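You operate a simulated robot arm through the tools that you are given. There is no shell and no other tool. Be economical: measure what you need, move in short steps, check, and stop when the job is done.

The job below is to be done with a simulated robot arm. You get a single attempt, and the scene is never put back.

TASK
Lay both dumplings in the black pan and give them one shake of caraway.
Fine: leave the burner off; caraway shaker back where it stood. Set down upright: caraway shaker.

It is judged by the outcome, as a careful person would: the job done as asked, and still so three seconds after it is handed in. It fails if anything else is knocked over, pushed out of place, dropped, spilled or broken.

THE ROBOT
A 6-joint arm with a two-finger parallel gripper, fixed in place. Base frame: the origin is at the foot of the arm, x ahead of it, y to its left, z up; the work surface is at about z = 0.85. Lengths are in m, angles in rad, forces in N, time in s.
With the tool pointing down near the work surface it reaches from about 0.24 to 0.64 m from the base axis. Its first joint turns from -1.152 to 1.152 rad. Payload 2.7 kg.
The TCP is the grasp point between the finger pads, 0.023 m short of the fingertips. In the tool frame z runs along the fingers and y along their closing line. The gripper opens to 0.094 m. The fingers are 0.038 m wide and 0.01 m thick; the gripper's body (0.054 by 0.096 m) begins 0.039 m behind the TCP.
Orientation is that of the tool frame in the base frame, as [roll, pitch, yaw] about the fixed x, y, z axes, in that order (R = Rz(yaw) Ry(pitch) Rx(roll)). With the fingers straight down and closing along the base's y, the tool's x points along the base's -x, its y along +y and its z along -z.

THE INTERFACE
- The arm moves only by the tool jog_arm. Its argument "plan" is a list of rows, each an object (a shift or turn left out is 0, a gripper value left out holds the last) with "slide": the shift along the base's x, y, z in units of 100 mm (1.0 is 100 mm), a list of three; "rotation": the turn, a rotation vector about the base's x, y, z in units of 45 degrees (1.0 is 45 degrees), a list of three; "jaw": the opening, from 0 (shut) to 1 (fully open). In form: [{"slide": [dx, dy, dz], "rotation": [rx, ry, rz], "jaw": jaw}, ...]. A call has 1 to 10 rows; each row is the pose to reach, as a shift and turn from the pose commanded when the call began. A call with a number of a shift or a turn outside -1 to 1 is refused whole. A row lasts 0.2 s, in which the tool goes at most 0.05 m and 0.15 rad; a call with a longer step from one row to the next is refused whole, and so is a gripper value outside its range. Where a pose cannot be reached the arm comes as near as it can. A force on the tool above 40 N (or 10 N above the force at the start of the call, whichever is more), or a blocked arm, ends the call early, and 0.2 s more pass. Each finger travels about 0.045 m/s and halts on what it meets, pressing with about 32 N; the grip force reading is that of the motor and also rises with nothing between the fingers. The clock runs only during rows and for 0.2 s after the last one: add rows that repeat a pose to give the fingers time. It gives the time, the measured TCP pose, the force on the tool (base axes), the opening and the grip force at its end, in the units of the frame above (readings bear some noise), with the torque about the TCP (base axes, N m) and any sound that the robot's microphone picked up.
- Cameras (640 x 400 px; columns grow to the right, rows downward): "scene" is fixed at [0.0786, -0.4367, 1.4015]; the picture's right is [0.74, -0.68, 0.00], its down [-0.40, -0.44, -0.80] and it looks along [0.54, 0.59, -0.60] (base axes); focal length 223 px, centre (320, 200). "wrist" rides on the gripper at [0.086, 0.016, -0.074] in the tool frame; the picture's right is [-0.18, 0.98, 0.00], its down [-0.58, -0.11, -0.81] and it looks along [-0.79, -0.15, 0.59] (tool axes); focal length 243 px, centre (320, 200). There is no depth. A picture from a camera that has moved, and an enlarged one, comes with that camera's place and axes in the base frame and with its lens.
- snapshot(camera): a new picture of that camera. The clock stands still meanwhile.
- inspect(camera, box): a new picture of the part [left, top, right, bottom] of that camera's present view, enlarged. The clock stands still meanwhile.
- hand_in(): hands the job in; it is judged then, once.

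Work in short steps. Places have to be worked out from the pictures, the camera data and where the tool is seen: move nearer, look again, correct. Check each grasp and each placing, and mend what went wrong. You have 120 turns and 64 pictures in all, those below and enlarged ones among them. Open the gripper and draw the arm clear of the work before you hand the job in, unless the task says otherwise; then end with one line.

The tools are called after ">>>" as a command line: name --argument value ..., lists and objects as JSON in quotes. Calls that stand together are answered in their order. jog_arm: Moves the arm, as the interface text tells. Its arguments: {"type":"object","properties":{"plan":{"type":"array"}},"required":["plan"]} The other tools are called the same way: snapshot (camera) takes a picture; inspect (camera, box) takes an enlarged picture of a part of a camera's view; hand_in () hands the job in.

At the start:

```text
time_s: 0.0
tcp_pos: [0.3789, 0.1086, 1.2256]
tcp_rot: [3.14, 0.0, 3.141]
ft_force: [0.3, 0.3, -0.2]
ft_torque: [-0.01, -0.03, -0.01]
opening: 0.0941
grip_force: 0.1
```

scene: 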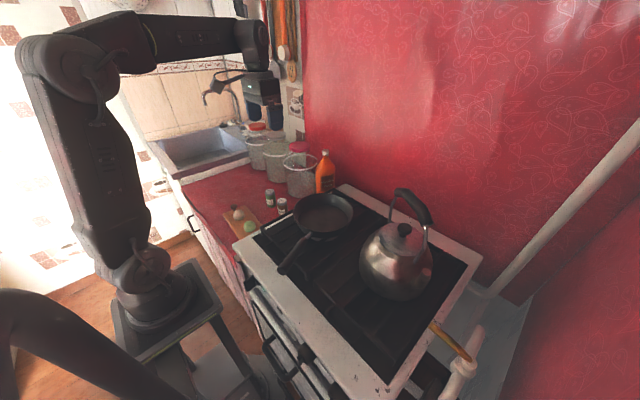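
wrist: 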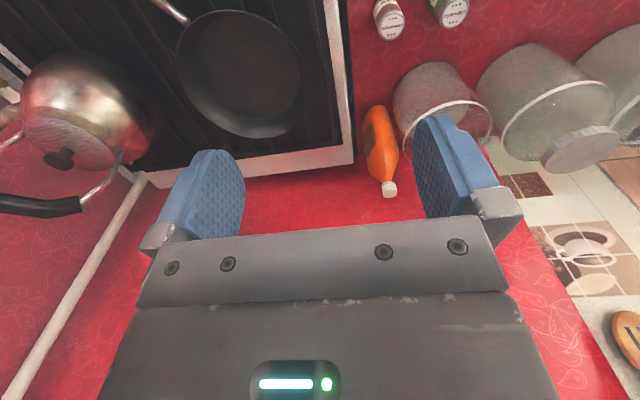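

I start by enlarging the area with the dumplings, the shakers and the pan.

>>> inspect --camera "scene" --box '[210, 170, 370, 270]'

>>> inspect --camera "wrist" --box '[320, 0, 480, 100]'

```text
4.00 times, centred on (290, 220) of scene
camera zoom: at [0.0786, -0.4367, 1.4015], right [0.74, -0.68, 0.0], down [-0.4, -0.44, -0.8], along [0.54, 0.59, -0.6], focal length 892 px, centre (440, 120)
```

zoom: 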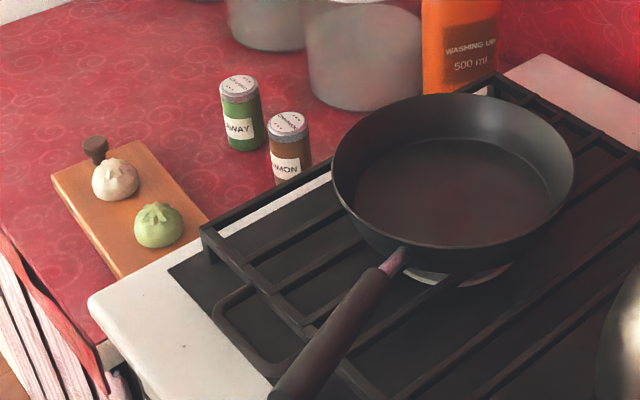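

```text
4.00 times, centred on (400, 50) of wrist
camera zoom: at [0.2929, 0.1247, 1.3001], right [0.18, 0.98, 0.0], down [0.58, -0.11, 0.81], along [0.79, -0.15, -0.59], focal length 970 px, centre (0, 800)
```

zoom: 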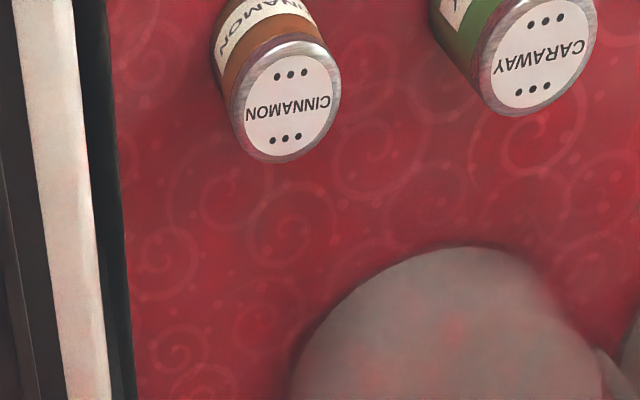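

The caraway is the green shaker. The two dumplings are on the board to the left. I turn the wrist camera toward +y for a closer view of that side.

>>> jog_arm --plan '[{"slide": [-0.1, -0.1, -0.2], "rotation": [0, 0, 0.18]}, {"slide": [-0.2, -0.2, -0.4], "rotation": [0, 0, 0.36]}, {"slide": [-0.3, -0.3, -0.6], "rotation": [0, 0, 0.54]}, {"slide": [-0.4, -0.4, -0.8], "rotation": [0, 0, 0.72]}, {"slide": [-0.5, -0.5, -0.9], "rotation": [0, 0, 0.9]}, {"slide": [-0.6, -0.6, -0.9], "rotation": [0, 0, 1.0]}]'

>>> jog_arm --plan '[{"rotation": [0, 0, 0.18]}, {"rotation": [0, 0, 0.36]}, {"rotation": [0, 0, 0.54]}, {"rotation": [0, 0, 0.72]}, {"rotation": [0, 0, 0.9]}, {"rotation": [0, 0, 1.0]}, {"rotation": [0, 0, 1.0]}]'

>>> snapshot --camera "wrist"

```text
time_s: 1.4
tcp_pos: [0.3192, 0.0487, 1.1349]
tcp_rot: [3.141, 0.001, -2.354]
ft_force: [-0.7, -0.3, 0.1]
ft_torque: [0.01, -0.03, 0.02]
opening: 0.0939
grip_force: 0.1
```

```text
time_s: 3.0
tcp_pos: [0.3182, 0.0487, 1.1357]
tcp_rot: [-3.141, 0.0, -1.568]
ft_force: [-0.6, 0.4, -0.9]
ft_torque: [-0.02, -0.01, 0.03]
opening: 0.0939
grip_force: 0.2
```

```text
59 pictures are left
camera wrist: at [0.3032, -0.0378, 1.2101], right [-0.98, 0.18, 0.0], down [0.11, 0.58, 0.81], along [0.15, 0.79, -0.59], focal length 243 px, centre (320, 200)
```

wrist: 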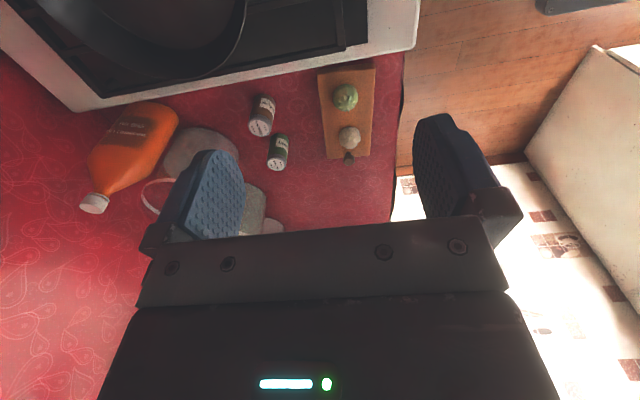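

Using both cameras I put the green dumpling near (0.304, 0.195), the white near (0.305, 0.285), both at z≈0.82. The caraway top is near (0.455, 0.297, 0.86). I move nearer to refine these.

>>> jog_arm --plan '[{"slide": [-0.03, 0.15, -0.25]}, {"slide": [-0.06, 0.3, -0.5]}, {"slide": [-0.09, 0.5, -0.75]}, {"slide": [-0.12, 0.7, -1.0]}, {"slide": [-0.14, 0.8, -1.0]}]'

>>> jog_arm --plan '[{"slide": [0, 0.1, -0.3]}, {"slide": [0, 0.15, -0.6]}, {"slide": [0, 0.15, -0.8]}, {"slide": [0, 0.15, -0.8]}]'

>>> snapshot --camera "wrist"

```text
time_s: 4.2
tcp_pos: [0.3057, 0.1286, 1.0355]
tcp_rot: [3.142, 0.001, -1.57]
ft_force: [-0.3, -0.7, -0.6]
ft_torque: [0.02, 0.02, 0.0]
opening: 0.094
grip_force: 0.0
```

```text
time_s: 5.2
tcp_pos: [0.3046, 0.1429, 0.956]
tcp_rot: [-3.141, 0.0, -1.571]
ft_force: [-0.4, 0.3, 0.5]
ft_torque: [-0.01, 0.03, 0.04]
opening: 0.094
grip_force: 0.1
```

```text
58 pictures are left
camera wrist: at [0.2899, 0.0561, 1.0304], right [-0.98, 0.18, 0.0], down [0.11, 0.58, 0.81], along [0.15, 0.79, -0.59], focal length 243 px, centre (320, 200)
```

wrist: 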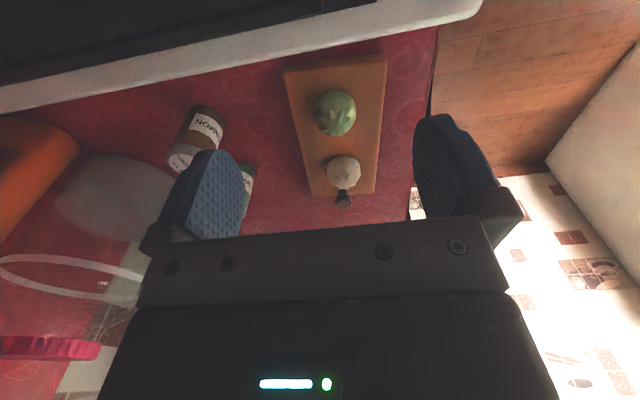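

The green dumpling's centre comes out near (0.303, 0.192, 0.829), about 4 cm across. I move above it and look again.

>>> jog_arm --plan '[{"slide": [0, 0.3, -0.1], "jaw": 0.8}, {"slide": [0, 0.49, -0.3]}, {"slide": [0, 0.49, -0.6]}, {"slide": [0, 0.49, -0.6]}]'

>>> snapshot --camera "wrist"

>>> inspect --camera "scene" --box '[200, 160, 328, 240]'

```text
time_s: 6.2
tcp_pos: [0.3064, 0.1926, 0.8952]
tcp_rot: [-3.141, 0.0, -1.57]
ft_force: [-0.6, 0.6, 0.0]
ft_torque: [0.03, 0.02, 0.01]
opening: 0.0753
grip_force: 0.1
```

```text
57 pictures are left
camera wrist: at [0.2904, 0.106, 0.9697], right [-0.98, 0.18, 0.0], down [0.11, 0.58, 0.81], along [0.15, 0.79, -0.59], focal length 243 px, centre (320, 200)
```

wrist: 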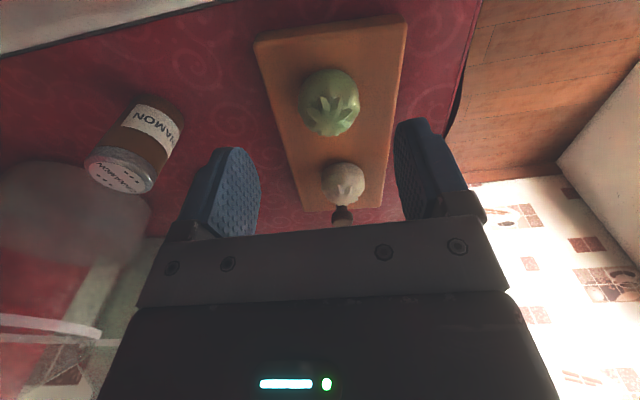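

```text
5.00 times, centred on (264, 200) of scene
camera zoom: at [0.0786, -0.4367, 1.4015], right [0.74, -0.68, 0.0], down [-0.4, -0.44, -0.8], along [0.54, 0.59, -0.6], focal length 1115 px, centre (600, 200)
```

zoom: 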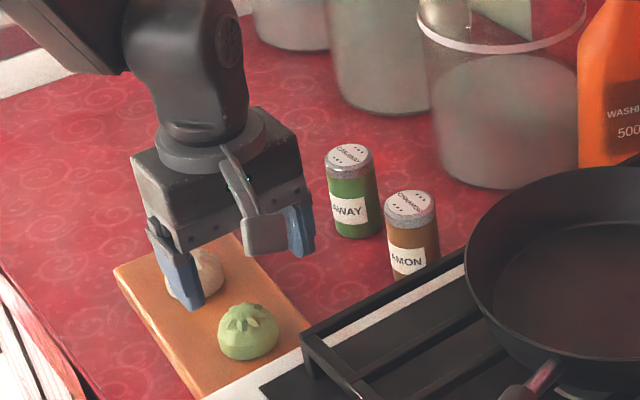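

Refined: green (0.301, 0.198, ~0.819), white (0.301, 0.284). I go lower over the green one and check the height.

>>> jog_arm --plan '[{"slide": [-0.03, 0.05, -0.15]}, {"slide": [-0.03, 0.05, -0.3]}, {"slide": [-0.03, 0.05, -0.45]}, {"slide": [-0.03, 0.05, -0.45]}]'

>>> snapshot --camera "wrist"

>>> inspect --camera "scene" --box '[200, 180, 296, 240]'

```text
time_s: 7.2
tcp_pos: [0.303, 0.1982, 0.8504]
tcp_rot: [3.141, 0.0, -1.571]
ft_force: [-0.2, 0.3, -0.1]
ft_torque: [-0.01, 0.02, 0.01]
opening: 0.0752
grip_force: 0.1
```

```text
55 pictures are left
camera wrist: at [0.2866, 0.1113, 0.9248], right [-0.98, 0.18, 0.0], down [0.11, 0.58, 0.81], along [0.15, 0.79, -0.59], focal length 243 px, centre (320, 200)
```

wrist: 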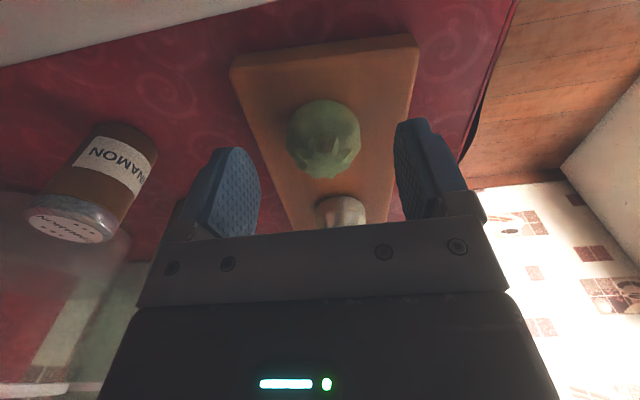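

```text
6.67 times, centred on (248, 210) of scene
camera zoom: at [0.0786, -0.4367, 1.4015], right [0.74, -0.68, 0.0], down [-0.4, -0.44, -0.8], along [0.54, 0.59, -0.6], focal length 1487 px, centre (800, 133)
```

zoom: 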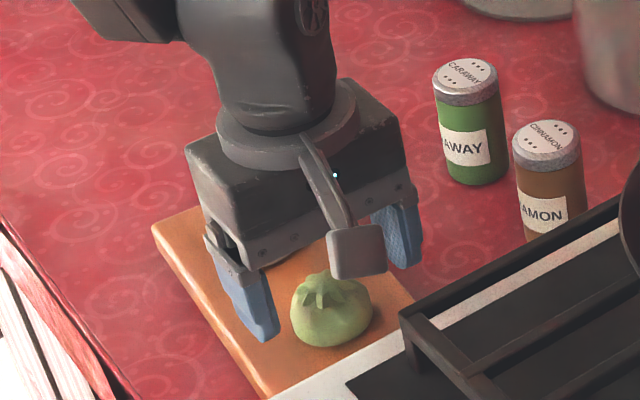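

The dumpling sits centred between the fingers at z≈0.82. I go down 18 mm and close.

>>> jog_arm --plan '[{"slide": [-0.02, 0, -0.09]}, {"slide": [-0.02, 0, -0.18]}, {"slide": [-0.02, 0, -0.18]}]'

>>> snapshot --camera "wrist"

>>> inspect --camera "scene" --box '[200, 180, 296, 240]'

```text
time_s: 8.0
tcp_pos: [0.3004, 0.1968, 0.832]
tcp_rot: [-3.141, 0.001, -1.571]
ft_force: [0.1, -0.3, -0.1]
ft_torque: [-0.03, -0.02, 0.01]
opening: 0.0752
grip_force: 0.1
```

```text
53 pictures are left
camera wrist: at [0.2843, 0.1114, 0.9068], right [-0.98, 0.18, 0.0], down [0.11, 0.58, 0.81], along [0.15, 0.79, -0.59], focal length 243 px, centre (320, 200)
```

wrist: 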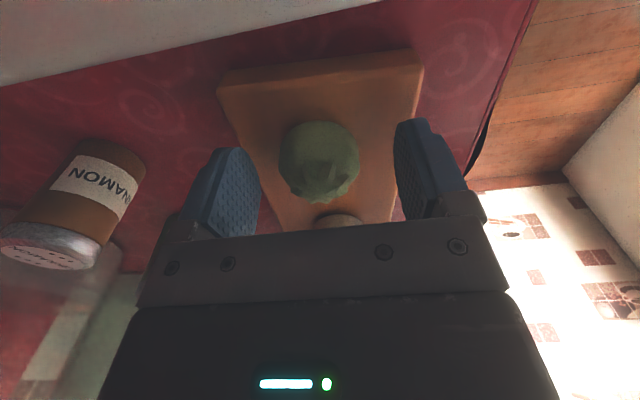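

```text
6.67 times, centred on (248, 210) of scene
camera zoom: at [0.0786, -0.4367, 1.4015], right [0.74, -0.68, 0.0], down [-0.4, -0.44, -0.8], along [0.54, 0.59, -0.6], focal length 1487 px, centre (800, 133)
```

zoom: 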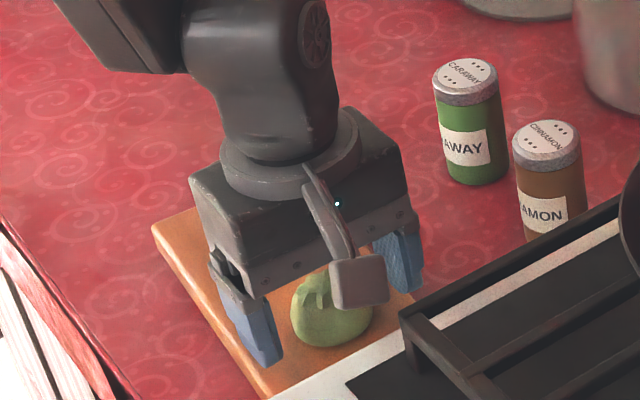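

Aligned; I close gently to just under the dumpling's width.

>>> jog_arm --plan '[{"jaw": 0.5}, {"jaw": 0.42}, {"jaw": 0.4}, {"jaw": 0.38}, {"jaw": 0.38}]'

```text
time_s: 9.2
tcp_pos: [0.3004, 0.1964, 0.8329]
tcp_rot: [3.141, -0.001, -1.571]
ft_force: [0.4, 0.0, -0.3]
ft_torque: [0.04, -0.02, 0.0]
opening: 0.0439
grip_force: 6.2
```

There is contact at 44 mm with about 6 N. I tighten a little and lift.

>>> jog_arm --plan '[{"jaw": 0.3}, {"jaw": 0.3}, {"slide": [0, 0, 0.1]}, {"slide": [0, 0, 0.3]}, {"slide": [0, 0, 0.6]}, {"slide": [0, 0, 0.6]}]'

>>> snapshot --camera "wrist"

>>> snapshot --camera "scene"

```text
time_s: 10.6
tcp_pos: [0.3008, 0.1976, 0.8934]
tcp_rot: [-3.141, 0.0, -1.572]
ft_force: [-0.2, -0.2, 0.1]
ft_torque: [0.0, -0.01, -0.02]
opening: 0.0437
grip_force: 5.8
```

```text
51 pictures are left
camera wrist: at [0.2841, 0.1107, 0.9674], right [-0.98, 0.18, 0.0], down [0.11, 0.58, 0.81], along [0.15, 0.79, -0.59], focal length 243 px, centre (320, 200)
```

wrist: 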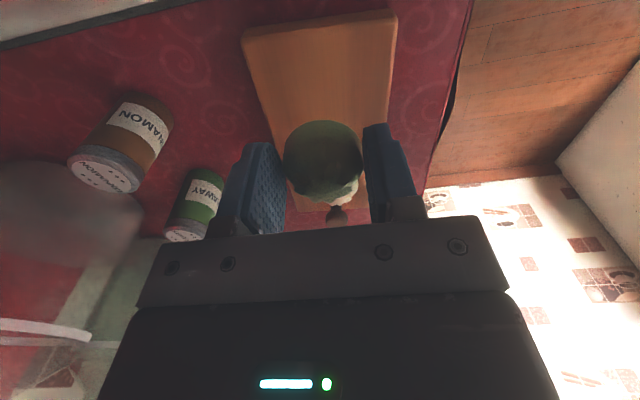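

```text
50 pictures are left
```

scene: 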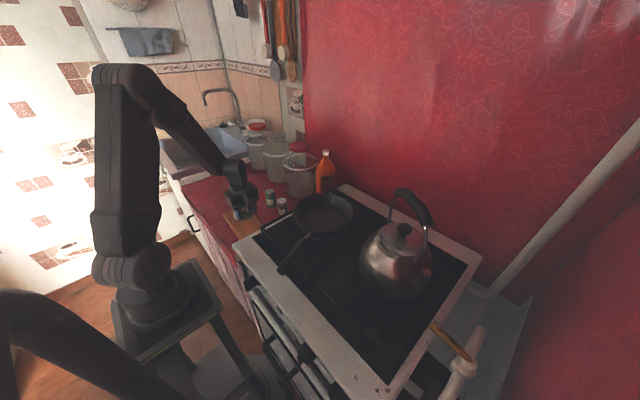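

The green dumpling is held. I raise it, move toward the pan, and turn the camera back to face +x.

>>> jog_arm --plan '[{"slide": [0, 0, 0.4]}, {"slide": [0, 0, 0.8]}, {"slide": [0, 0, 1.0], "rotation": [0, 0, -0.18]}, {"slide": [0, -0.2, 1.0], "rotation": [0, 0, -0.36]}, {"slide": [0, -0.4, 1.0], "rotation": [0, 0, -0.54]}, {"slide": [0, -0.6, 1.0], "rotation": [0, 0, -0.72]}, {"slide": [0, -0.8, 1.0], "rotation": [0, 0, -0.9]}, {"slide": [0, -1.0, 1.0], "rotation": [0, 0, -1.0]}]'

>>> jog_arm --plan '[{"slide": [0, -0.2, 0.2], "rotation": [0, 0, -0.18]}, {"slide": [0, -0.4, 0.4], "rotation": [0, 0, -0.36]}, {"slide": [0, -0.6, 0.6], "rotation": [0, 0, -0.54]}, {"slide": [0, -0.8, 0.6], "rotation": [0, 0, -0.72]}, {"slide": [0, -1.0, 0.6], "rotation": [0, 0, -0.9]}, {"slide": [0, -1.0, 0.6], "rotation": [0, 0, -1.0]}, {"slide": [0, -1.0, 0.6], "rotation": [0, 0, -1.0]}]'

>>> snapshot --camera "wrist"

```text
time_s: 12.4
tcp_pos: [0.3003, 0.0982, 0.9932]
tcp_rot: [3.14, 0.001, -2.356]
ft_force: [0.4, 0.2, -0.9]
ft_torque: [0.01, -0.02, -0.02]
opening: 0.0436
grip_force: 6.3
```

```text
time_s: 14.0
tcp_pos: [0.3, -0.0041, 1.0521]
tcp_rot: [-3.141, 0.0, 3.139]
ft_force: [0.6, 0.0, -0.3]
ft_torque: [0.03, -0.02, -0.02]
opening: 0.0438
grip_force: 6.0
```

```text
49 pictures are left
camera wrist: at [0.2143, 0.0133, 1.1267], right [0.19, 0.98, 0.0], down [0.58, -0.11, 0.81], along [0.79, -0.15, -0.59], focal length 243 px, centre (320, 200)
```

wrist: 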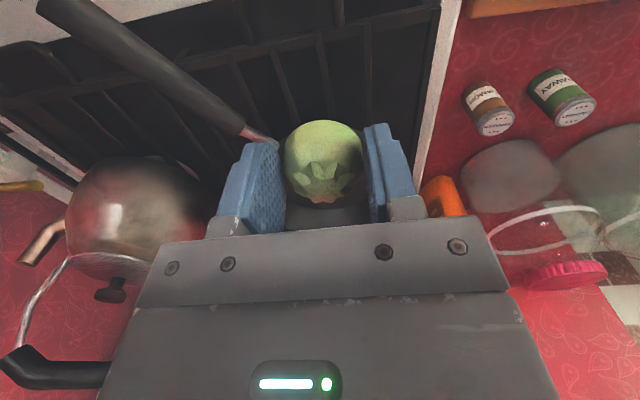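

The gripper hides the pan, so I raise the arm for a clear view of it.

>>> jog_arm --plan '[{"slide": [0, 0, 0.4]}, {"slide": [0, 0, 0.8]}, {"slide": [0, 0.1, 1.0]}, {"slide": [0, 0.2, 1.0]}, {"slide": [0, 0.2, 1.0]}]'

>>> snapshot --camera "wrist"

>>> inspect --camera "scene" --box '[250, 160, 410, 260]'

```text
time_s: 15.2
tcp_pos: [0.2999, 0.0172, 1.1525]
tcp_rot: [-3.141, -0.001, -3.142]
ft_force: [-0.4, -0.6, -0.4]
ft_torque: [0.01, -0.03, -0.01]
opening: 0.0439
grip_force: 6.3
```

```text
48 pictures are left
camera wrist: at [0.2139, 0.0335, 1.227], right [0.18, 0.98, 0.0], down [0.58, -0.11, 0.81], along [0.79, -0.15, -0.59], focal length 243 px, centre (320, 200)
```

wrist: 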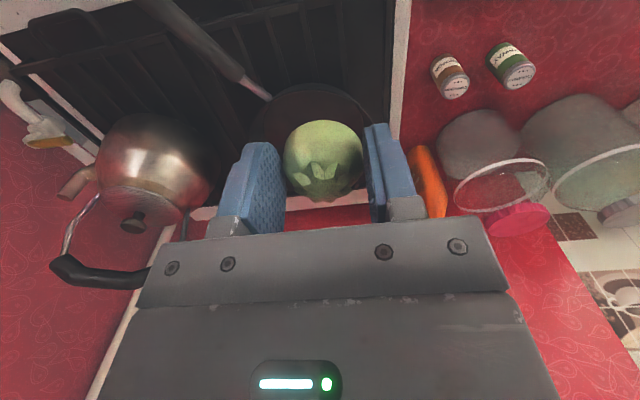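

```text
4.00 times, centred on (330, 210) of scene
camera zoom: at [0.0786, -0.4367, 1.4015], right [0.74, -0.68, 0.0], down [-0.4, -0.44, -0.8], along [0.54, 0.59, -0.6], focal length 892 px, centre (280, 160)
```

zoom: 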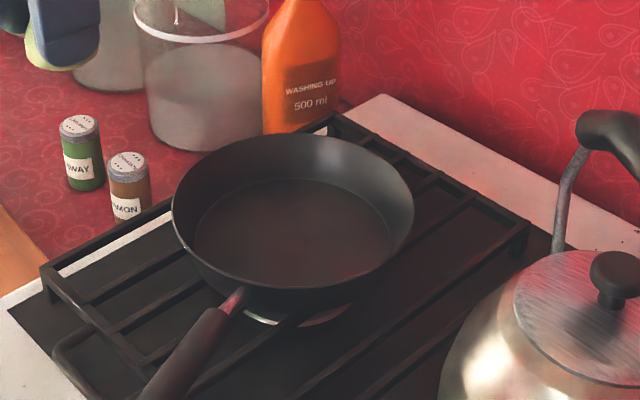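

The pan's centre is near (0.478, -0.03), with a diameter of about 0.20. I'll place the dumplings in line along x, the green one at the far side (x≈0.513), so I move above that spot and begin to descend.

>>> jog_arm --plan '[{"slide": [0.4, -0.1, 0]}, {"slide": [0.8, -0.2, 0]}, {"slide": [1.0, -0.4, 0]}, {"slide": [1.0, -0.47, 0]}]'

>>> jog_arm --plan '[{"slide": [0.4, 0, 0]}, {"slide": [0.8, 0, -0.2]}, {"slide": [1.0, 0, -0.5]}, {"slide": [1.0, 0, -0.9]}, {"slide": [1.0, 0, -1.0]}, {"slide": [1.0, 0, -1.0]}]'

>>> snapshot --camera "wrist"

>>> inspect --camera "scene" --box '[250, 130, 410, 230]'

```text
time_s: 16.2
tcp_pos: [0.3987, -0.03, 1.1517]
tcp_rot: [-3.141, 0.001, -3.139]
ft_force: [-1.8, 0.1, -0.1]
ft_torque: [-0.03, 0.0, -0.01]
opening: 0.044
grip_force: 5.6
```

```text
time_s: 17.6
tcp_pos: [0.4993, -0.0292, 1.0528]
tcp_rot: [-3.142, 0.001, -3.14]
ft_force: [-0.6, 0.1, -0.4]
ft_torque: [0.02, -0.01, 0.0]
opening: 0.0439
grip_force: 6.2
```

```text
46 pictures are left
camera wrist: at [0.4135, -0.0128, 1.1275], right [0.18, 0.98, 0.0], down [0.58, -0.11, 0.81], along [0.79, -0.15, -0.59], focal length 243 px, centre (320, 200)
```

wrist: 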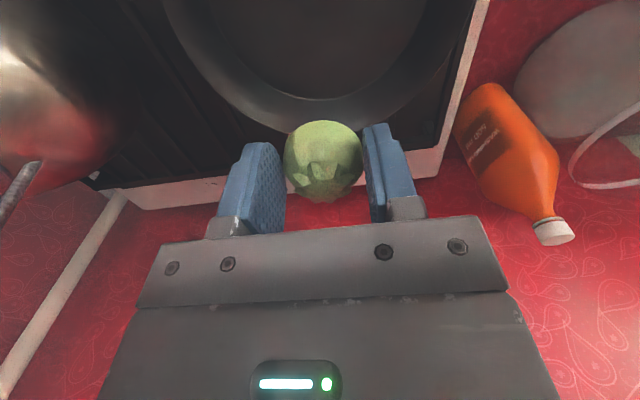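

```text
4.00 times, centred on (330, 180) of scene
camera zoom: at [0.0786, -0.4367, 1.4015], right [0.74, -0.68, 0.0], down [-0.4, -0.44, -0.8], along [0.54, 0.59, -0.6], focal length 892 px, centre (280, 280)
```

zoom: 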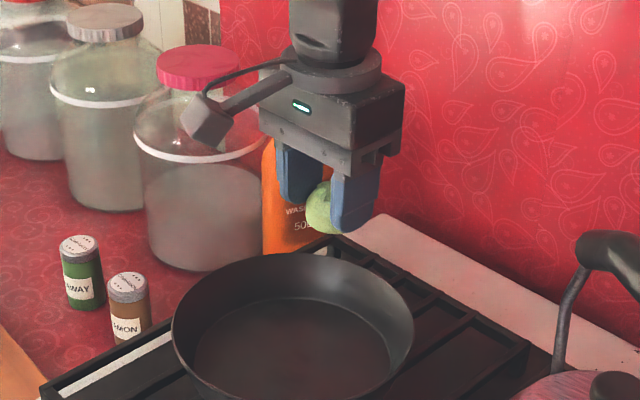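

The far rim is near x≈0.575 with rim z≈0.92, so the dumpling at x≈0.50 will land inside the flat. I lower to z≈0.95 and check.

>>> jog_arm --plan '[{"slide": [0.05, 0.03, -0.3]}, {"slide": [0.05, 0.03, -0.6]}, {"slide": [0.05, 0.03, -0.9]}, {"slide": [0.05, 0.03, -1.0]}, {"slide": [0.05, 0.03, -1.0]}]'

>>> inspect --camera "scene" --box '[266, 170, 394, 250]'

>>> snapshot --camera "wrist"

```text
time_s: 18.8
tcp_pos: [0.5057, -0.0262, 0.9509]
tcp_rot: [3.141, 0.001, -3.141]
ft_force: [0.8, -0.3, 1.0]
ft_torque: [0.0, 0.02, 0.02]
opening: 0.0439
grip_force: 5.9
```

```text
5.00 times, centred on (330, 210) of scene
camera zoom: at [0.0786, -0.4367, 1.4015], right [0.74, -0.68, 0.0], down [-0.4, -0.44, -0.8], along [0.54, 0.59, -0.6], focal length 1115 px, centre (270, 150)
```

zoom: 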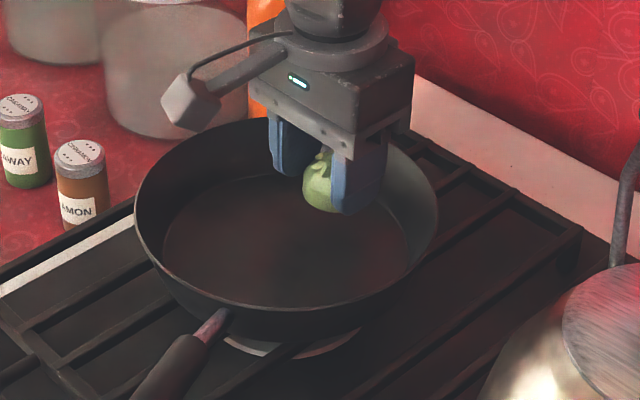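

```text
43 pictures are left
camera wrist: at [0.4187, -0.0104, 1.0268], right [0.18, 0.98, 0.0], down [0.58, -0.11, 0.81], along [0.79, -0.15, -0.59], focal length 243 px, centre (320, 200)
```

wrist: 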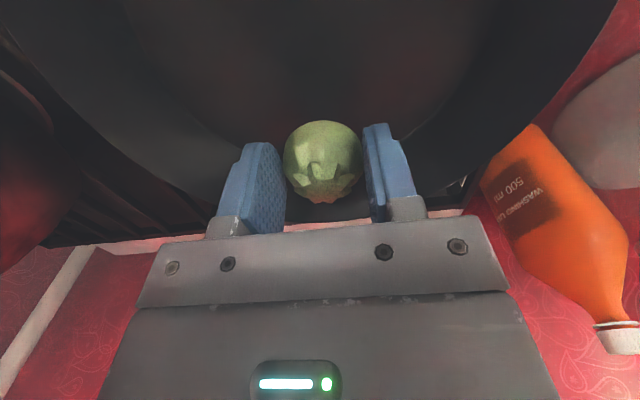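

All clear of the rim. I lower in small steps, watching the vertical force.

>>> jog_arm --plan '[{"slide": [0, 0, -0.1]}, {"slide": [0, 0, -0.2]}, {"slide": [0, 0, -0.3]}, {"slide": [0, 0, -0.3]}]'

>>> inspect --camera "scene" --box '[266, 170, 394, 250]'

```text
time_s: 19.8
tcp_pos: [0.5042, -0.0272, 0.9234]
tcp_rot: [-3.141, 0.002, -3.141]
ft_force: [1.5, 0.5, 4.3]
ft_torque: [0.0, -0.12, 0.04]
opening: 0.0439
grip_force: 5.4
```

```text
5.00 times, centred on (330, 210) of scene
camera zoom: at [0.0785, -0.4367, 1.4015], right [0.74, -0.68, 0.0], down [-0.4, -0.44, -0.8], along [0.54, 0.59, -0.6], focal length 1115 px, centre (270, 150)
```

zoom: 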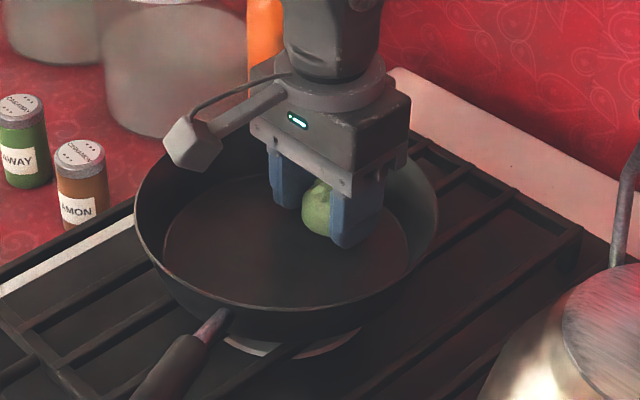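

The force (+4 N) shows the dumpling resting on the pan floor at TCP z≈0.923. I open modestly and rise.

>>> jog_arm --plan '[{"slide": [0, 0, 0.02], "jaw": 0.45}, {"slide": [0, 0, 0.02], "jaw": 0.55}, {"slide": [0, 0, 0.02], "jaw": 0.65}, {"slide": [0, 0, 0.02], "jaw": 0.68}, {"slide": [0, 0, 0.1]}, {"slide": [0, 0, 0.3]}, {"slide": [0, 0, 0.6]}, {"slide": [0, 0, 1.0]}]'

>>> inspect --camera "scene" --box '[266, 170, 394, 250]'

```text
time_s: 21.6
tcp_pos: [0.5048, -0.0269, 1.0226]
tcp_rot: [3.142, -0.001, 3.141]
ft_force: [0.5, 0.1, -1.0]
ft_torque: [-0.03, -0.02, 0.0]
opening: 0.0638
grip_force: 0.1
```

```text
5.00 times, centred on (330, 210) of scene
camera zoom: at [0.0786, -0.4367, 1.4015], right [0.74, -0.68, 0.0], down [-0.4, -0.44, -0.8], along [0.54, 0.59, -0.6], focal length 1115 px, centre (270, 150)
```

zoom: 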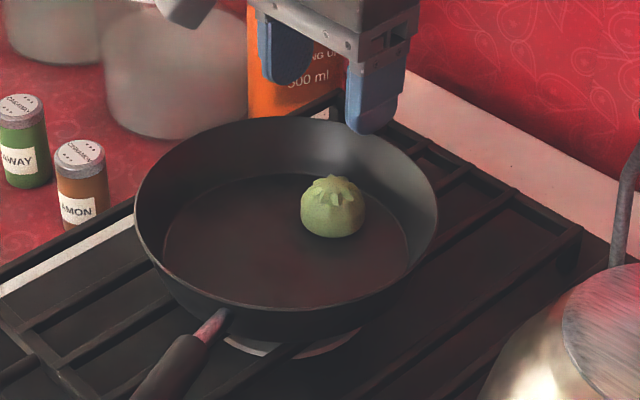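

The green dumpling is upright in the pan. I go back for the white one, turning the tool 90° again.

>>> jog_arm --plan '[{"slide": [-0.1, 0, 0.3], "rotation": [0, 0, 0.1], "jaw": 0.8}, {"slide": [-0.3, 0.1, 0.4], "rotation": [0, 0, 0.28]}, {"slide": [-0.5, 0.2, 0.4], "rotation": [0, 0, 0.46]}, {"slide": [-0.7, 0.3, 0.4], "rotation": [0, 0, 0.64]}, {"slide": [-0.9, 0.4, 0.4], "rotation": [0, 0, 0.82]}, {"slide": [-1.0, 0.5, 0.4], "rotation": [0, 0, 1.0]}, {"slide": [-1.0, 0.5, 0.4], "rotation": [0, 0, 1.0]}]'

>>> jog_arm --plan '[{"slide": [-0.2, 0.2, 0], "rotation": [0, 0, 0.18]}, {"slide": [-0.4, 0.4, 0], "rotation": [0, 0, 0.36]}, {"slide": [-0.6, 0.6, 0], "rotation": [0, 0, 0.54]}, {"slide": [-0.8, 0.8, 0], "rotation": [0, 0, 0.72]}, {"slide": [-1.0, 1.0, 0], "rotation": [0, 0, 0.9]}, {"slide": [-1.0, 1.0, 0], "rotation": [0, 0, 1.0]}, {"slide": [-1.0, 1.0, 0], "rotation": [0, 0, 1.0]}]'

>>> jog_arm --plan '[{"slide": [-0.02, 0.4, -0.1]}, {"slide": [-0.04, 0.8, -0.3]}, {"slide": [-0.04, 1.0, -0.6]}, {"slide": [-0.04, 1.0, -1.0]}, {"slide": [-0.04, 1.0, -1.0]}]'

>>> snapshot --camera "wrist"

```text
time_s: 23.2
tcp_pos: [0.405, 0.0233, 1.0629]
tcp_rot: [3.142, 0.001, -2.355]
ft_force: [-0.1, 0.2, -0.7]
ft_torque: [-0.06, 0.01, -0.02]
opening: 0.0752
grip_force: 0.0
```

```text
time_s: 24.8
tcp_pos: [0.3051, 0.1245, 1.0621]
tcp_rot: [3.14, 0.001, -1.57]
ft_force: [0.8, 0.4, 0.1]
ft_torque: [0.03, -0.01, -0.03]
opening: 0.0752
grip_force: 0.0
```

```text
time_s: 26.0
tcp_pos: [0.3015, 0.2249, 0.9617]
tcp_rot: [-3.141, -0.001, -1.571]
ft_force: [0.2, 0.2, -0.2]
ft_torque: [0.04, -0.04, -0.04]
opening: 0.0751
grip_force: 0.1
```

```text
40 pictures are left
camera wrist: at [0.2854, 0.1385, 1.0369], right [-0.98, 0.18, 0.0], down [0.11, 0.58, 0.81], along [0.15, 0.79, -0.59], focal length 243 px, centre (320, 200)
```

wrist: 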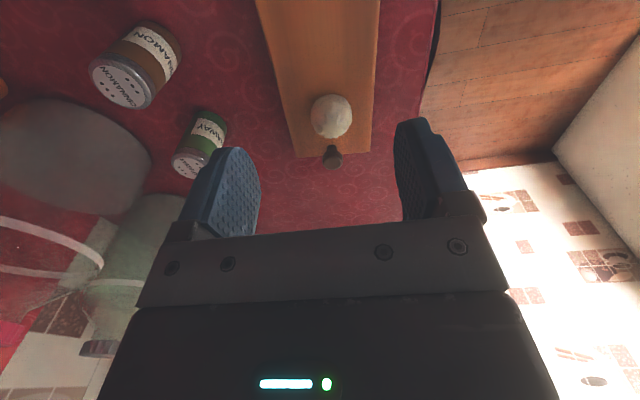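

The white dumpling is at (0.302, 0.286). I move above it, then descend.

>>> jog_arm --plan '[{"slide": [0, 0.3, -0.2]}, {"slide": [0, 0.61, -0.4]}, {"slide": [0, 0.61, -0.7]}, {"slide": [0, 0.61, -0.95]}, {"slide": [0, 0.61, -0.95]}]'

>>> snapshot --camera "wrist"

```text
time_s: 27.2
tcp_pos: [0.3023, 0.2862, 0.8667]
tcp_rot: [-3.141, -0.001, -1.572]
ft_force: [-0.4, -0.1, 0.3]
ft_torque: [0.0, -0.02, -0.05]
opening: 0.0749
grip_force: 0.1
```

```text
39 pictures are left
camera wrist: at [0.2857, 0.1988, 0.9421], right [-0.98, 0.18, 0.0], down [0.11, 0.58, 0.81], along [0.15, 0.79, -0.59], focal length 243 px, centre (320, 200)
```

wrist: 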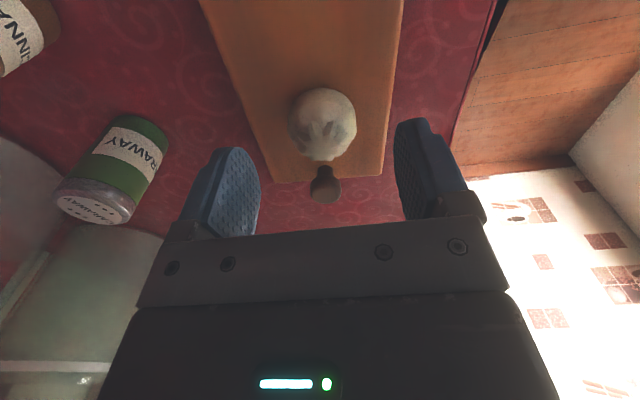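

Well aligned. I descend to 0.832 and close gently.

>>> jog_arm --plan '[{"slide": [0, 0, -0.15]}, {"slide": [0, 0, -0.3]}, {"slide": [0, 0, -0.35]}, {"slide": [0, 0, -0.35]}, {"slide": [0, 0, -0.35], "jaw": 0.5}, {"slide": [0, 0, -0.35], "jaw": 0.4}, {"slide": [0, 0, -0.35], "jaw": 0.3}, {"slide": [0, 0, -0.35], "jaw": 0.3}, {"slide": [0, 0, -0.35], "jaw": 0.3}]'

>>> jog_arm --plan '[{"slide": [0, 0, 0.1]}, {"slide": [0, 0, 0.3]}, {"slide": [0, 0, 0.6]}, {"slide": [0, 0, 1.0]}]'

>>> snapshot --camera "wrist"

```text
time_s: 29.2
tcp_pos: [0.3012, 0.2853, 0.8318]
tcp_rot: [-3.142, 0.0, -1.571]
ft_force: [0.0, 0.0, -0.4]
ft_torque: [0.02, -0.04, 0.01]
opening: 0.0436
grip_force: 6.3
```

```text
time_s: 30.2
tcp_pos: [0.3005, 0.2846, 0.9316]
tcp_rot: [-3.141, 0.0, -1.572]
ft_force: [0.0, -0.2, -1.0]
ft_torque: [0.01, 0.0, 0.01]
opening: 0.0439
grip_force: 5.9
```

```text
38 pictures are left
camera wrist: at [0.2844, 0.1976, 1.0071], right [-0.98, 0.18, 0.0], down [0.11, 0.58, 0.81], along [0.15, 0.79, -0.59], focal length 243 px, centre (320, 200)
```

wrist: 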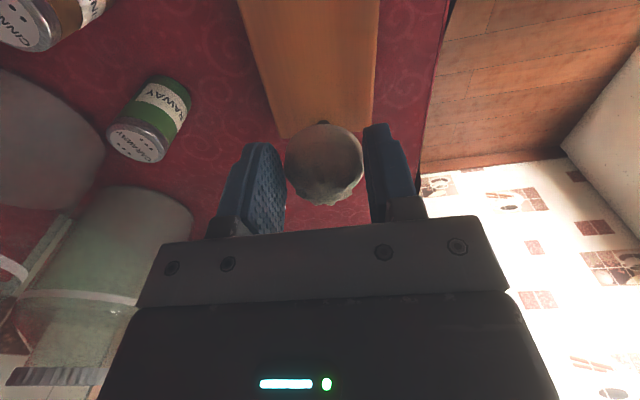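

Held. I carry the white dumpling to the pan's near half, target (0.442, -0.024).

>>> jog_arm --plan '[{"slide": [0, 0, 0.4]}, {"slide": [0, -0.2, 0.8]}, {"slide": [0, -0.5, 1.0], "rotation": [0, 0, -0.18]}, {"slide": [0, -0.8, 1.0], "rotation": [0, 0, -0.36]}, {"slide": [0, -1.0, 1.0], "rotation": [0, 0, -0.54]}, {"slide": [0, -1.0, 1.0], "rotation": [0, 0, -0.7]}]'

>>> jog_arm --plan '[{"slide": [0, -0.2, 0.1], "rotation": [0, 0, -0.18]}, {"slide": [0, -0.4, 0.2], "rotation": [0, 0, -0.36]}, {"slide": [0, -0.6, 0.2], "rotation": [0, 0, -0.54]}, {"slide": [0, -0.8, 0.2], "rotation": [0, 0, -0.72]}, {"slide": [0, -1.0, 0.2], "rotation": [0, 0, -0.9]}, {"slide": [0, -1.0, 0.2], "rotation": [0, 0, -1.0]}]'

>>> jog_arm --plan '[{"slide": [0.3, -0.3, 0], "rotation": [0, 0, -0.18]}, {"slide": [0.6, -0.6, 0], "rotation": [0, 0, -0.3]}, {"slide": [0.9, -0.9, 0], "rotation": [0, 0, -0.3]}, {"slide": [1.0, -1.0, 0], "rotation": [0, 0, -0.3]}, {"slide": [1.0, -1.0, 0], "rotation": [0, 0, -0.3]}]'

>>> jog_arm --plan '[{"slide": [0.2, 0, -0.2]}, {"slide": [0.42, -0.09, -0.4]}, {"slide": [0.42, -0.09, -0.7]}, {"slide": [0.42, -0.09, -0.9]}, {"slide": [0.42, -0.09, -0.9]}]'

>>> inspect --camera "scene" --box '[266, 170, 394, 250]'

>>> snapshot --camera "wrist"

```text
time_s: 31.6
tcp_pos: [0.3014, 0.1834, 1.0326]
tcp_rot: [3.14, 0.001, -2.121]
ft_force: [0.1, -0.1, -0.4]
ft_torque: [-0.04, -0.01, 0.03]
opening: 0.0439
grip_force: 5.6
```

```text
time_s: 33.0
tcp_pos: [0.3015, 0.0848, 1.0513]
tcp_rot: [3.141, 0.001, -2.906]
ft_force: [-0.4, -1.1, 0.1]
ft_torque: [0.02, 0.0, -0.01]
opening: 0.0437
grip_force: 5.9
```

```text
time_s: 34.2
tcp_pos: [0.4015, -0.0164, 1.0519]
tcp_rot: [3.141, 0.0, 3.141]
ft_force: [-0.1, -0.1, -1.2]
ft_torque: [0.01, 0.03, 0.02]
opening: 0.044
grip_force: 6.1
```

```text
time_s: 35.4
tcp_pos: [0.444, -0.0238, 0.9622]
tcp_rot: [-3.141, 0.0, -3.14]
ft_force: [0.3, -1.2, 0.0]
ft_torque: [0.03, -0.02, 0.05]
opening: 0.044
grip_force: 6.0
```

```text
5.00 times, centred on (330, 210) of scene
camera zoom: at [0.0786, -0.4367, 1.4015], right [0.74, -0.68, 0.0], down [-0.4, -0.44, -0.8], along [0.54, 0.59, -0.6], focal length 1115 px, centre (270, 150)
```

zoom: 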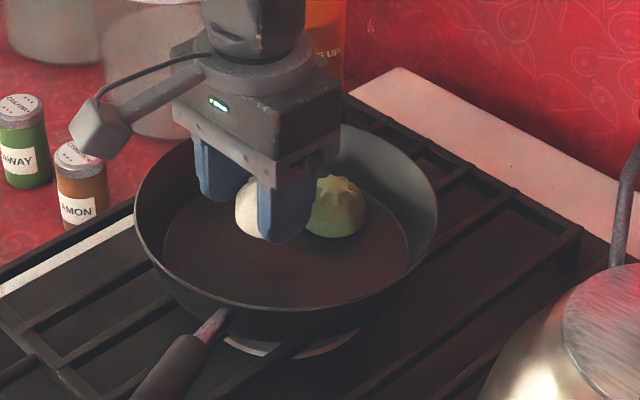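

```text
36 pictures are left
camera wrist: at [0.3574, -0.0079, 1.0367], right [0.18, 0.98, 0.0], down [0.58, -0.11, 0.81], along [0.79, -0.15, -0.59], focal length 243 px, centre (320, 200)
```

wrist: 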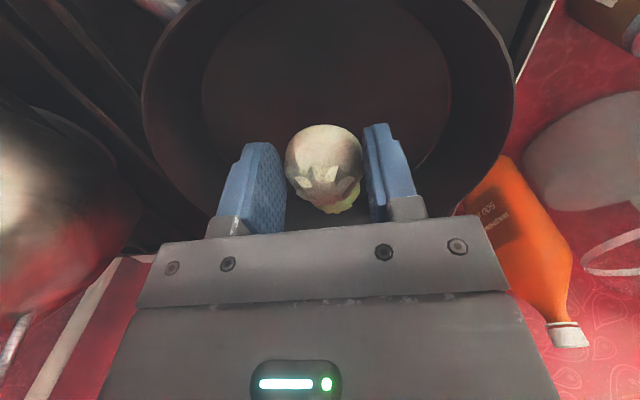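

Clear of the rim and of the green one. I lower to just touching and release.

>>> jog_arm --plan '[{"slide": [-0.02, 0, -0.15]}, {"slide": [-0.03, 0, -0.3]}, {"slide": [-0.03, 0, -0.38]}, {"slide": [-0.03, 0, -0.38]}]'

```text
time_s: 36.4
tcp_pos: [0.4411, -0.0248, 0.9245]
tcp_rot: [3.141, 0.002, -3.141]
ft_force: [1.6, 0.2, 4.3]
ft_torque: [0.03, -0.12, 0.02]
opening: 0.044
grip_force: 6.0
```

Contact (+4.3 N): I release and rise.

>>> jog_arm --plan '[{"slide": [0, 0, 0.02], "jaw": 0.45}, {"slide": [0, 0, 0.02], "jaw": 0.55}, {"slide": [0, 0, 0.02], "jaw": 0.65}, {"slide": [0, 0, 0.02], "jaw": 0.68}, {"slide": [0, 0, 0.1]}, {"slide": [0, 0, 0.3]}, {"slide": [0, 0, 0.6]}, {"slide": [0, 0, 1.0]}]'

>>> inspect --camera "scene" --box '[256, 165, 384, 245]'

```text
time_s: 38.2
tcp_pos: [0.4399, -0.0224, 1.0254]
tcp_rot: [3.141, -0.001, 3.141]
ft_force: [-0.1, -0.9, -0.6]
ft_torque: [0.02, 0.01, 0.02]
opening: 0.0639
grip_force: 0.1
```

```text
5.00 times, centred on (320, 205) of scene
camera zoom: at [0.0786, -0.4367, 1.4015], right [0.74, -0.68, 0.0], down [-0.4, -0.44, -0.8], along [0.54, 0.59, -0.6], focal length 1115 px, centre (320, 175)
```

zoom: 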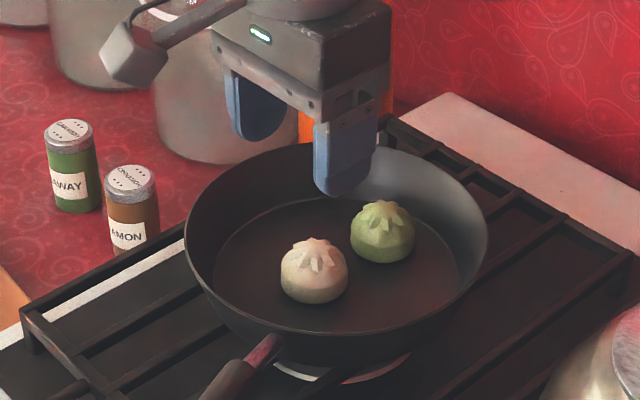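

Both dumplings lie in the pan. For the caraway I need a side grip that lets me invert the shaker, so first I turn the tool 180° about the vertical, up high, to put the camera on the far side.

>>> jog_arm --plan '[{"slide": [0, 0, 0.3]}, {"slide": [-0.1, 0, 0.6], "rotation": [0, 0, 0.18]}, {"slide": [-0.2, 0.15, 0.9], "rotation": [0, 0, 0.36]}, {"slide": [-0.3, 0.3, 1.0], "rotation": [0, 0, 0.54]}, {"slide": [-0.4, 0.5, 1.0], "rotation": [0, 0, 0.72]}, {"slide": [-0.5, 0.7, 1.0], "rotation": [0, 0, 0.9]}, {"slide": [-0.5, 0.8, 1.0], "rotation": [0, 0, 1.0]}]'

>>> jog_arm --plan '[{"slide": [0, 0.1, 0], "rotation": [0, 0, 0.18]}, {"slide": [0, 0.2, 0], "rotation": [0, 0, 0.36]}, {"slide": [0, 0.3, 0], "rotation": [0, 0, 0.54]}, {"slide": [0, 0.5, 0], "rotation": [0, 0, 0.72]}, {"slide": [0, 0.7, 0], "rotation": [0, 0, 0.9]}, {"slide": [0, 0.7, 0], "rotation": [0, 0, 1.0]}]'

>>> jog_arm --plan '[{"rotation": [0, 0, 0.18]}, {"rotation": [0, 0, 0.36]}, {"rotation": [0, 0, 0.54]}, {"rotation": [0, 0, 0.72]}, {"rotation": [0, 0, 0.9]}, {"rotation": [0, 0, 1.0]}]'

>>> jog_arm --plan '[{"rotation": [0, 0, 0.18]}, {"rotation": [0, 0, 0.36]}, {"rotation": [0, 0, 0.54]}, {"rotation": [0, 0, 0.72]}, {"rotation": [0, 0, 0.9]}, {"rotation": [0, 0, 1.0]}, {"rotation": [0, 0, 1.0]}]'

```text
time_s: 39.8
tcp_pos: [0.3917, 0.0563, 1.1234]
tcp_rot: [-3.142, -0.001, -2.356]
ft_force: [-0.6, 0.2, 0.1]
ft_torque: [0.0, 0.04, 0.01]
opening: 0.0638
grip_force: 0.0
```

```text
time_s: 41.2
tcp_pos: [0.3905, 0.1253, 1.1249]
tcp_rot: [3.14, 0.001, -1.566]
ft_force: [0.1, -0.5, -0.4]
ft_torque: [-0.01, 0.01, 0.04]
opening: 0.0638
grip_force: 0.0
```

```text
time_s: 42.6
tcp_pos: [0.3911, 0.1253, 1.1244]
tcp_rot: [-3.141, 0.0, -0.782]
ft_force: [-0.6, 0.6, 0.2]
ft_torque: [0.01, -0.02, -0.03]
opening: 0.0636
grip_force: 0.1
```

```text
time_s: 44.2
tcp_pos: [0.3886, 0.1262, 1.125]
tcp_rot: [-3.141, -0.001, 0.001]
ft_force: [-0.1, -0.5, 0.0]
ft_torque: [-0.03, 0.01, -0.01]
opening: 0.0637
grip_force: 0.0
```

The flip works. Now I tilt the tool outward 60° (fingers toward +x, 30° below horizontal) while still high.

>>> jog_arm --plan '[{"slide": [0.1, 0.1, 0], "rotation": [0, -0.18, 0]}, {"slide": [0.2, 0.3, 0], "rotation": [0, -0.36, 0]}, {"slide": [0.3, 0.5, 0], "rotation": [0, -0.54, 0]}, {"slide": [0.3, 0.7, 0], "rotation": [0, -0.72, 0]}, {"slide": [0.3, 0.9, 0], "rotation": [0, -0.9, 0]}, {"slide": [0.3, 1.0, 0], "rotation": [0, -1.0, 0]}]'

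>>> jog_arm --plan '[{"rotation": [0, -0.18, 0]}, {"rotation": [0, -0.33, 0]}, {"rotation": [0, -0.33, 0]}]'

>>> snapshot --camera "wrist"

>>> snapshot --camera "scene"

```text
time_s: 45.6
tcp_pos: [0.42, 0.2248, 1.1242]
tcp_rot: [3.14, -0.784, 0.001]
ft_force: [0.8, 0.2, -1.0]
ft_torque: [0.02, -0.02, 0.0]
opening: 0.064
grip_force: 0.1
```

```text
time_s: 46.4
tcp_pos: [0.4197, 0.2259, 1.1245]
tcp_rot: [3.141, -1.045, 0.0]
ft_force: [0.6, -1.0, -0.6]
ft_torque: [0.02, 0.02, 0.02]
opening: 0.0639
grip_force: 0.1
```

```text
34 pictures are left
camera wrist: at [0.3994, 0.209, 1.2366], right [-0.09, -0.98, -0.16], down [-0.99, 0.11, -0.1], along [0.11, 0.15, -0.98], focal length 243 px, centre (320, 200)
```

wrist: 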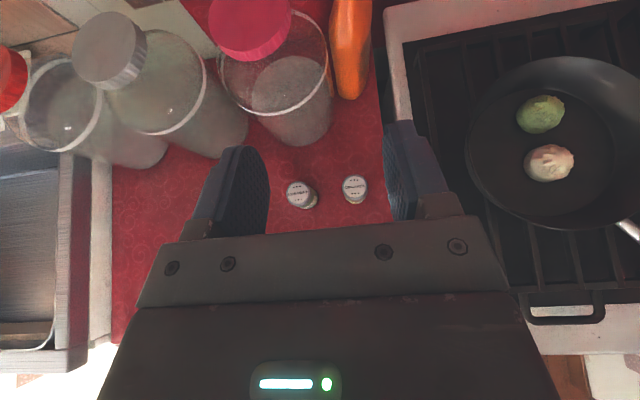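

```text
33 pictures are left
```

scene: 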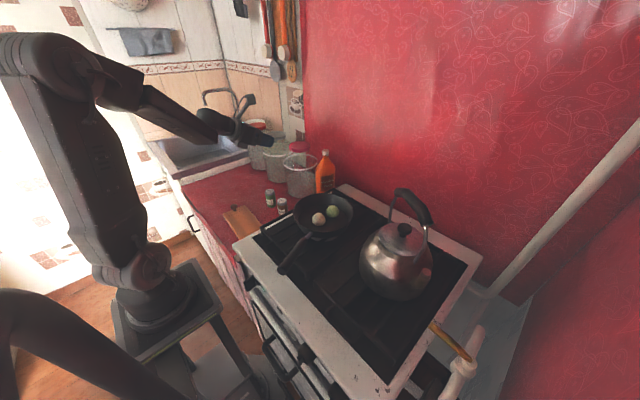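

A clear top view: the caraway is at about (0.458, 0.298) with its top at z≈0.86, the cinnamon is at (0.456, 0.21), and the jars are about 9 cm beyond. I move to a pre-grasp point behind the caraway on the approach line.

>>> jog_arm --plan '[{"slide": [-0.2, 0.3, 0], "jaw": 0.75}, {"slide": [-0.4, 0.6, 0]}, {"slide": [-0.6, 0.72, -0.2]}, {"slide": [-0.6, 0.72, -0.5]}, {"slide": [-0.6, 0.72, -0.9]}, {"slide": [-0.6, 0.72, -1.0]}]'

>>> jog_arm --plan '[{"slide": [0, 0, -0.4]}, {"slide": [0, 0, -0.8]}, {"slide": [0, 0, -1.0]}, {"slide": [0, 0, -1.0]}]'

>>> snapshot --camera "wrist"

>>> inspect --camera "scene" --box '[200, 150, 328, 230]'

```text
time_s: 47.8
tcp_pos: [0.3596, 0.2975, 1.0237]
tcp_rot: [3.141, -1.045, 0.001]
ft_force: [-0.4, -0.5, -0.2]
ft_torque: [0.01, -0.01, 0.0]
opening: 0.0703
grip_force: 0.0
```

```text
time_s: 48.8
tcp_pos: [0.3615, 0.2989, 0.9237]
tcp_rot: [3.14, -1.046, 0.001]
ft_force: [0.5, -0.1, -0.5]
ft_torque: [0.02, -0.01, -0.04]
opening: 0.0705
grip_force: 0.0
```

```text
32 pictures are left
camera wrist: at [0.3399, 0.2823, 1.0363], right [-0.09, -0.98, -0.16], down [-0.99, 0.11, -0.1], along [0.11, 0.15, -0.98], focal length 243 px, centre (320, 200)
```

wrist: 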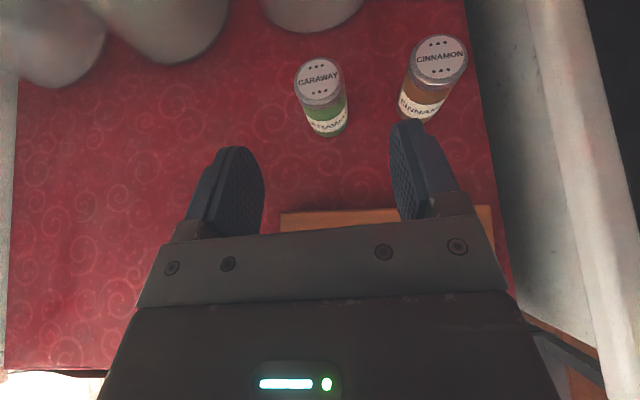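

```text
5.00 times, centred on (264, 190) of scene
camera zoom: at [0.0786, -0.4367, 1.4015], right [0.74, -0.68, 0.0], down [-0.4, -0.44, -0.8], along [0.54, 0.59, -0.6], focal length 1115 px, centre (600, 250)
```

zoom: 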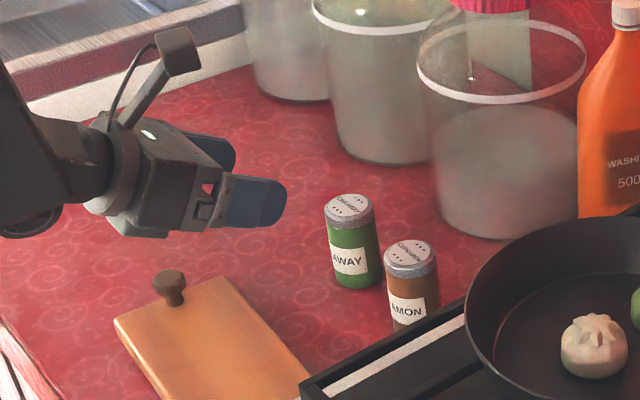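

The knob and cinnamon are clear. I move a bit closer to triangulate the shaker's height better.

>>> jog_arm --plan '[{"slide": [0.05, 0, -0.2]}, {"slide": [0.1, 0, -0.4]}, {"slide": [0.1, 0, -0.4]}]'

>>> snapshot --camera "wrist"

>>> inspect --camera "scene" --box '[220, 165, 300, 215]'

```text
time_s: 49.6
tcp_pos: [0.3706, 0.2974, 0.8844]
tcp_rot: [3.141, -1.044, 0.001]
ft_force: [-0.8, 1.1, -0.5]
ft_torque: [0.01, -0.03, 0.01]
opening: 0.0705
grip_force: 0.0
```

```text
30 pictures are left
camera wrist: at [0.3497, 0.2813, 0.9968], right [-0.09, -0.98, -0.16], down [-0.99, 0.11, -0.1], along [0.11, 0.15, -0.98], focal length 243 px, centre (320, 200)
```

wrist: 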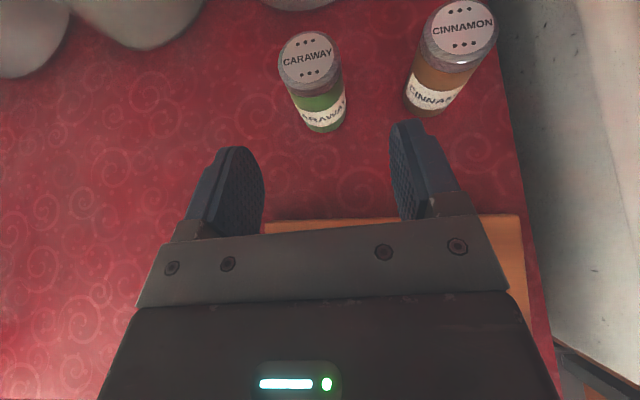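

```text
8.00 times, centred on (260, 190) of scene
camera zoom: at [0.0786, -0.4367, 1.4015], right [0.74, -0.68, 0.0], down [-0.4, -0.44, -0.8], along [0.54, 0.59, -0.6], focal length 1784 px, centre (800, 280)
```

zoom: 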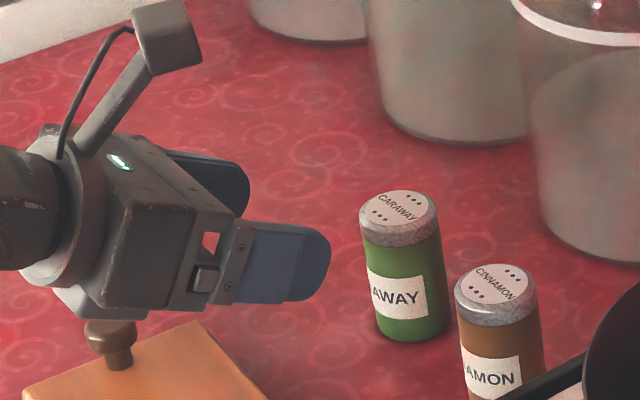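

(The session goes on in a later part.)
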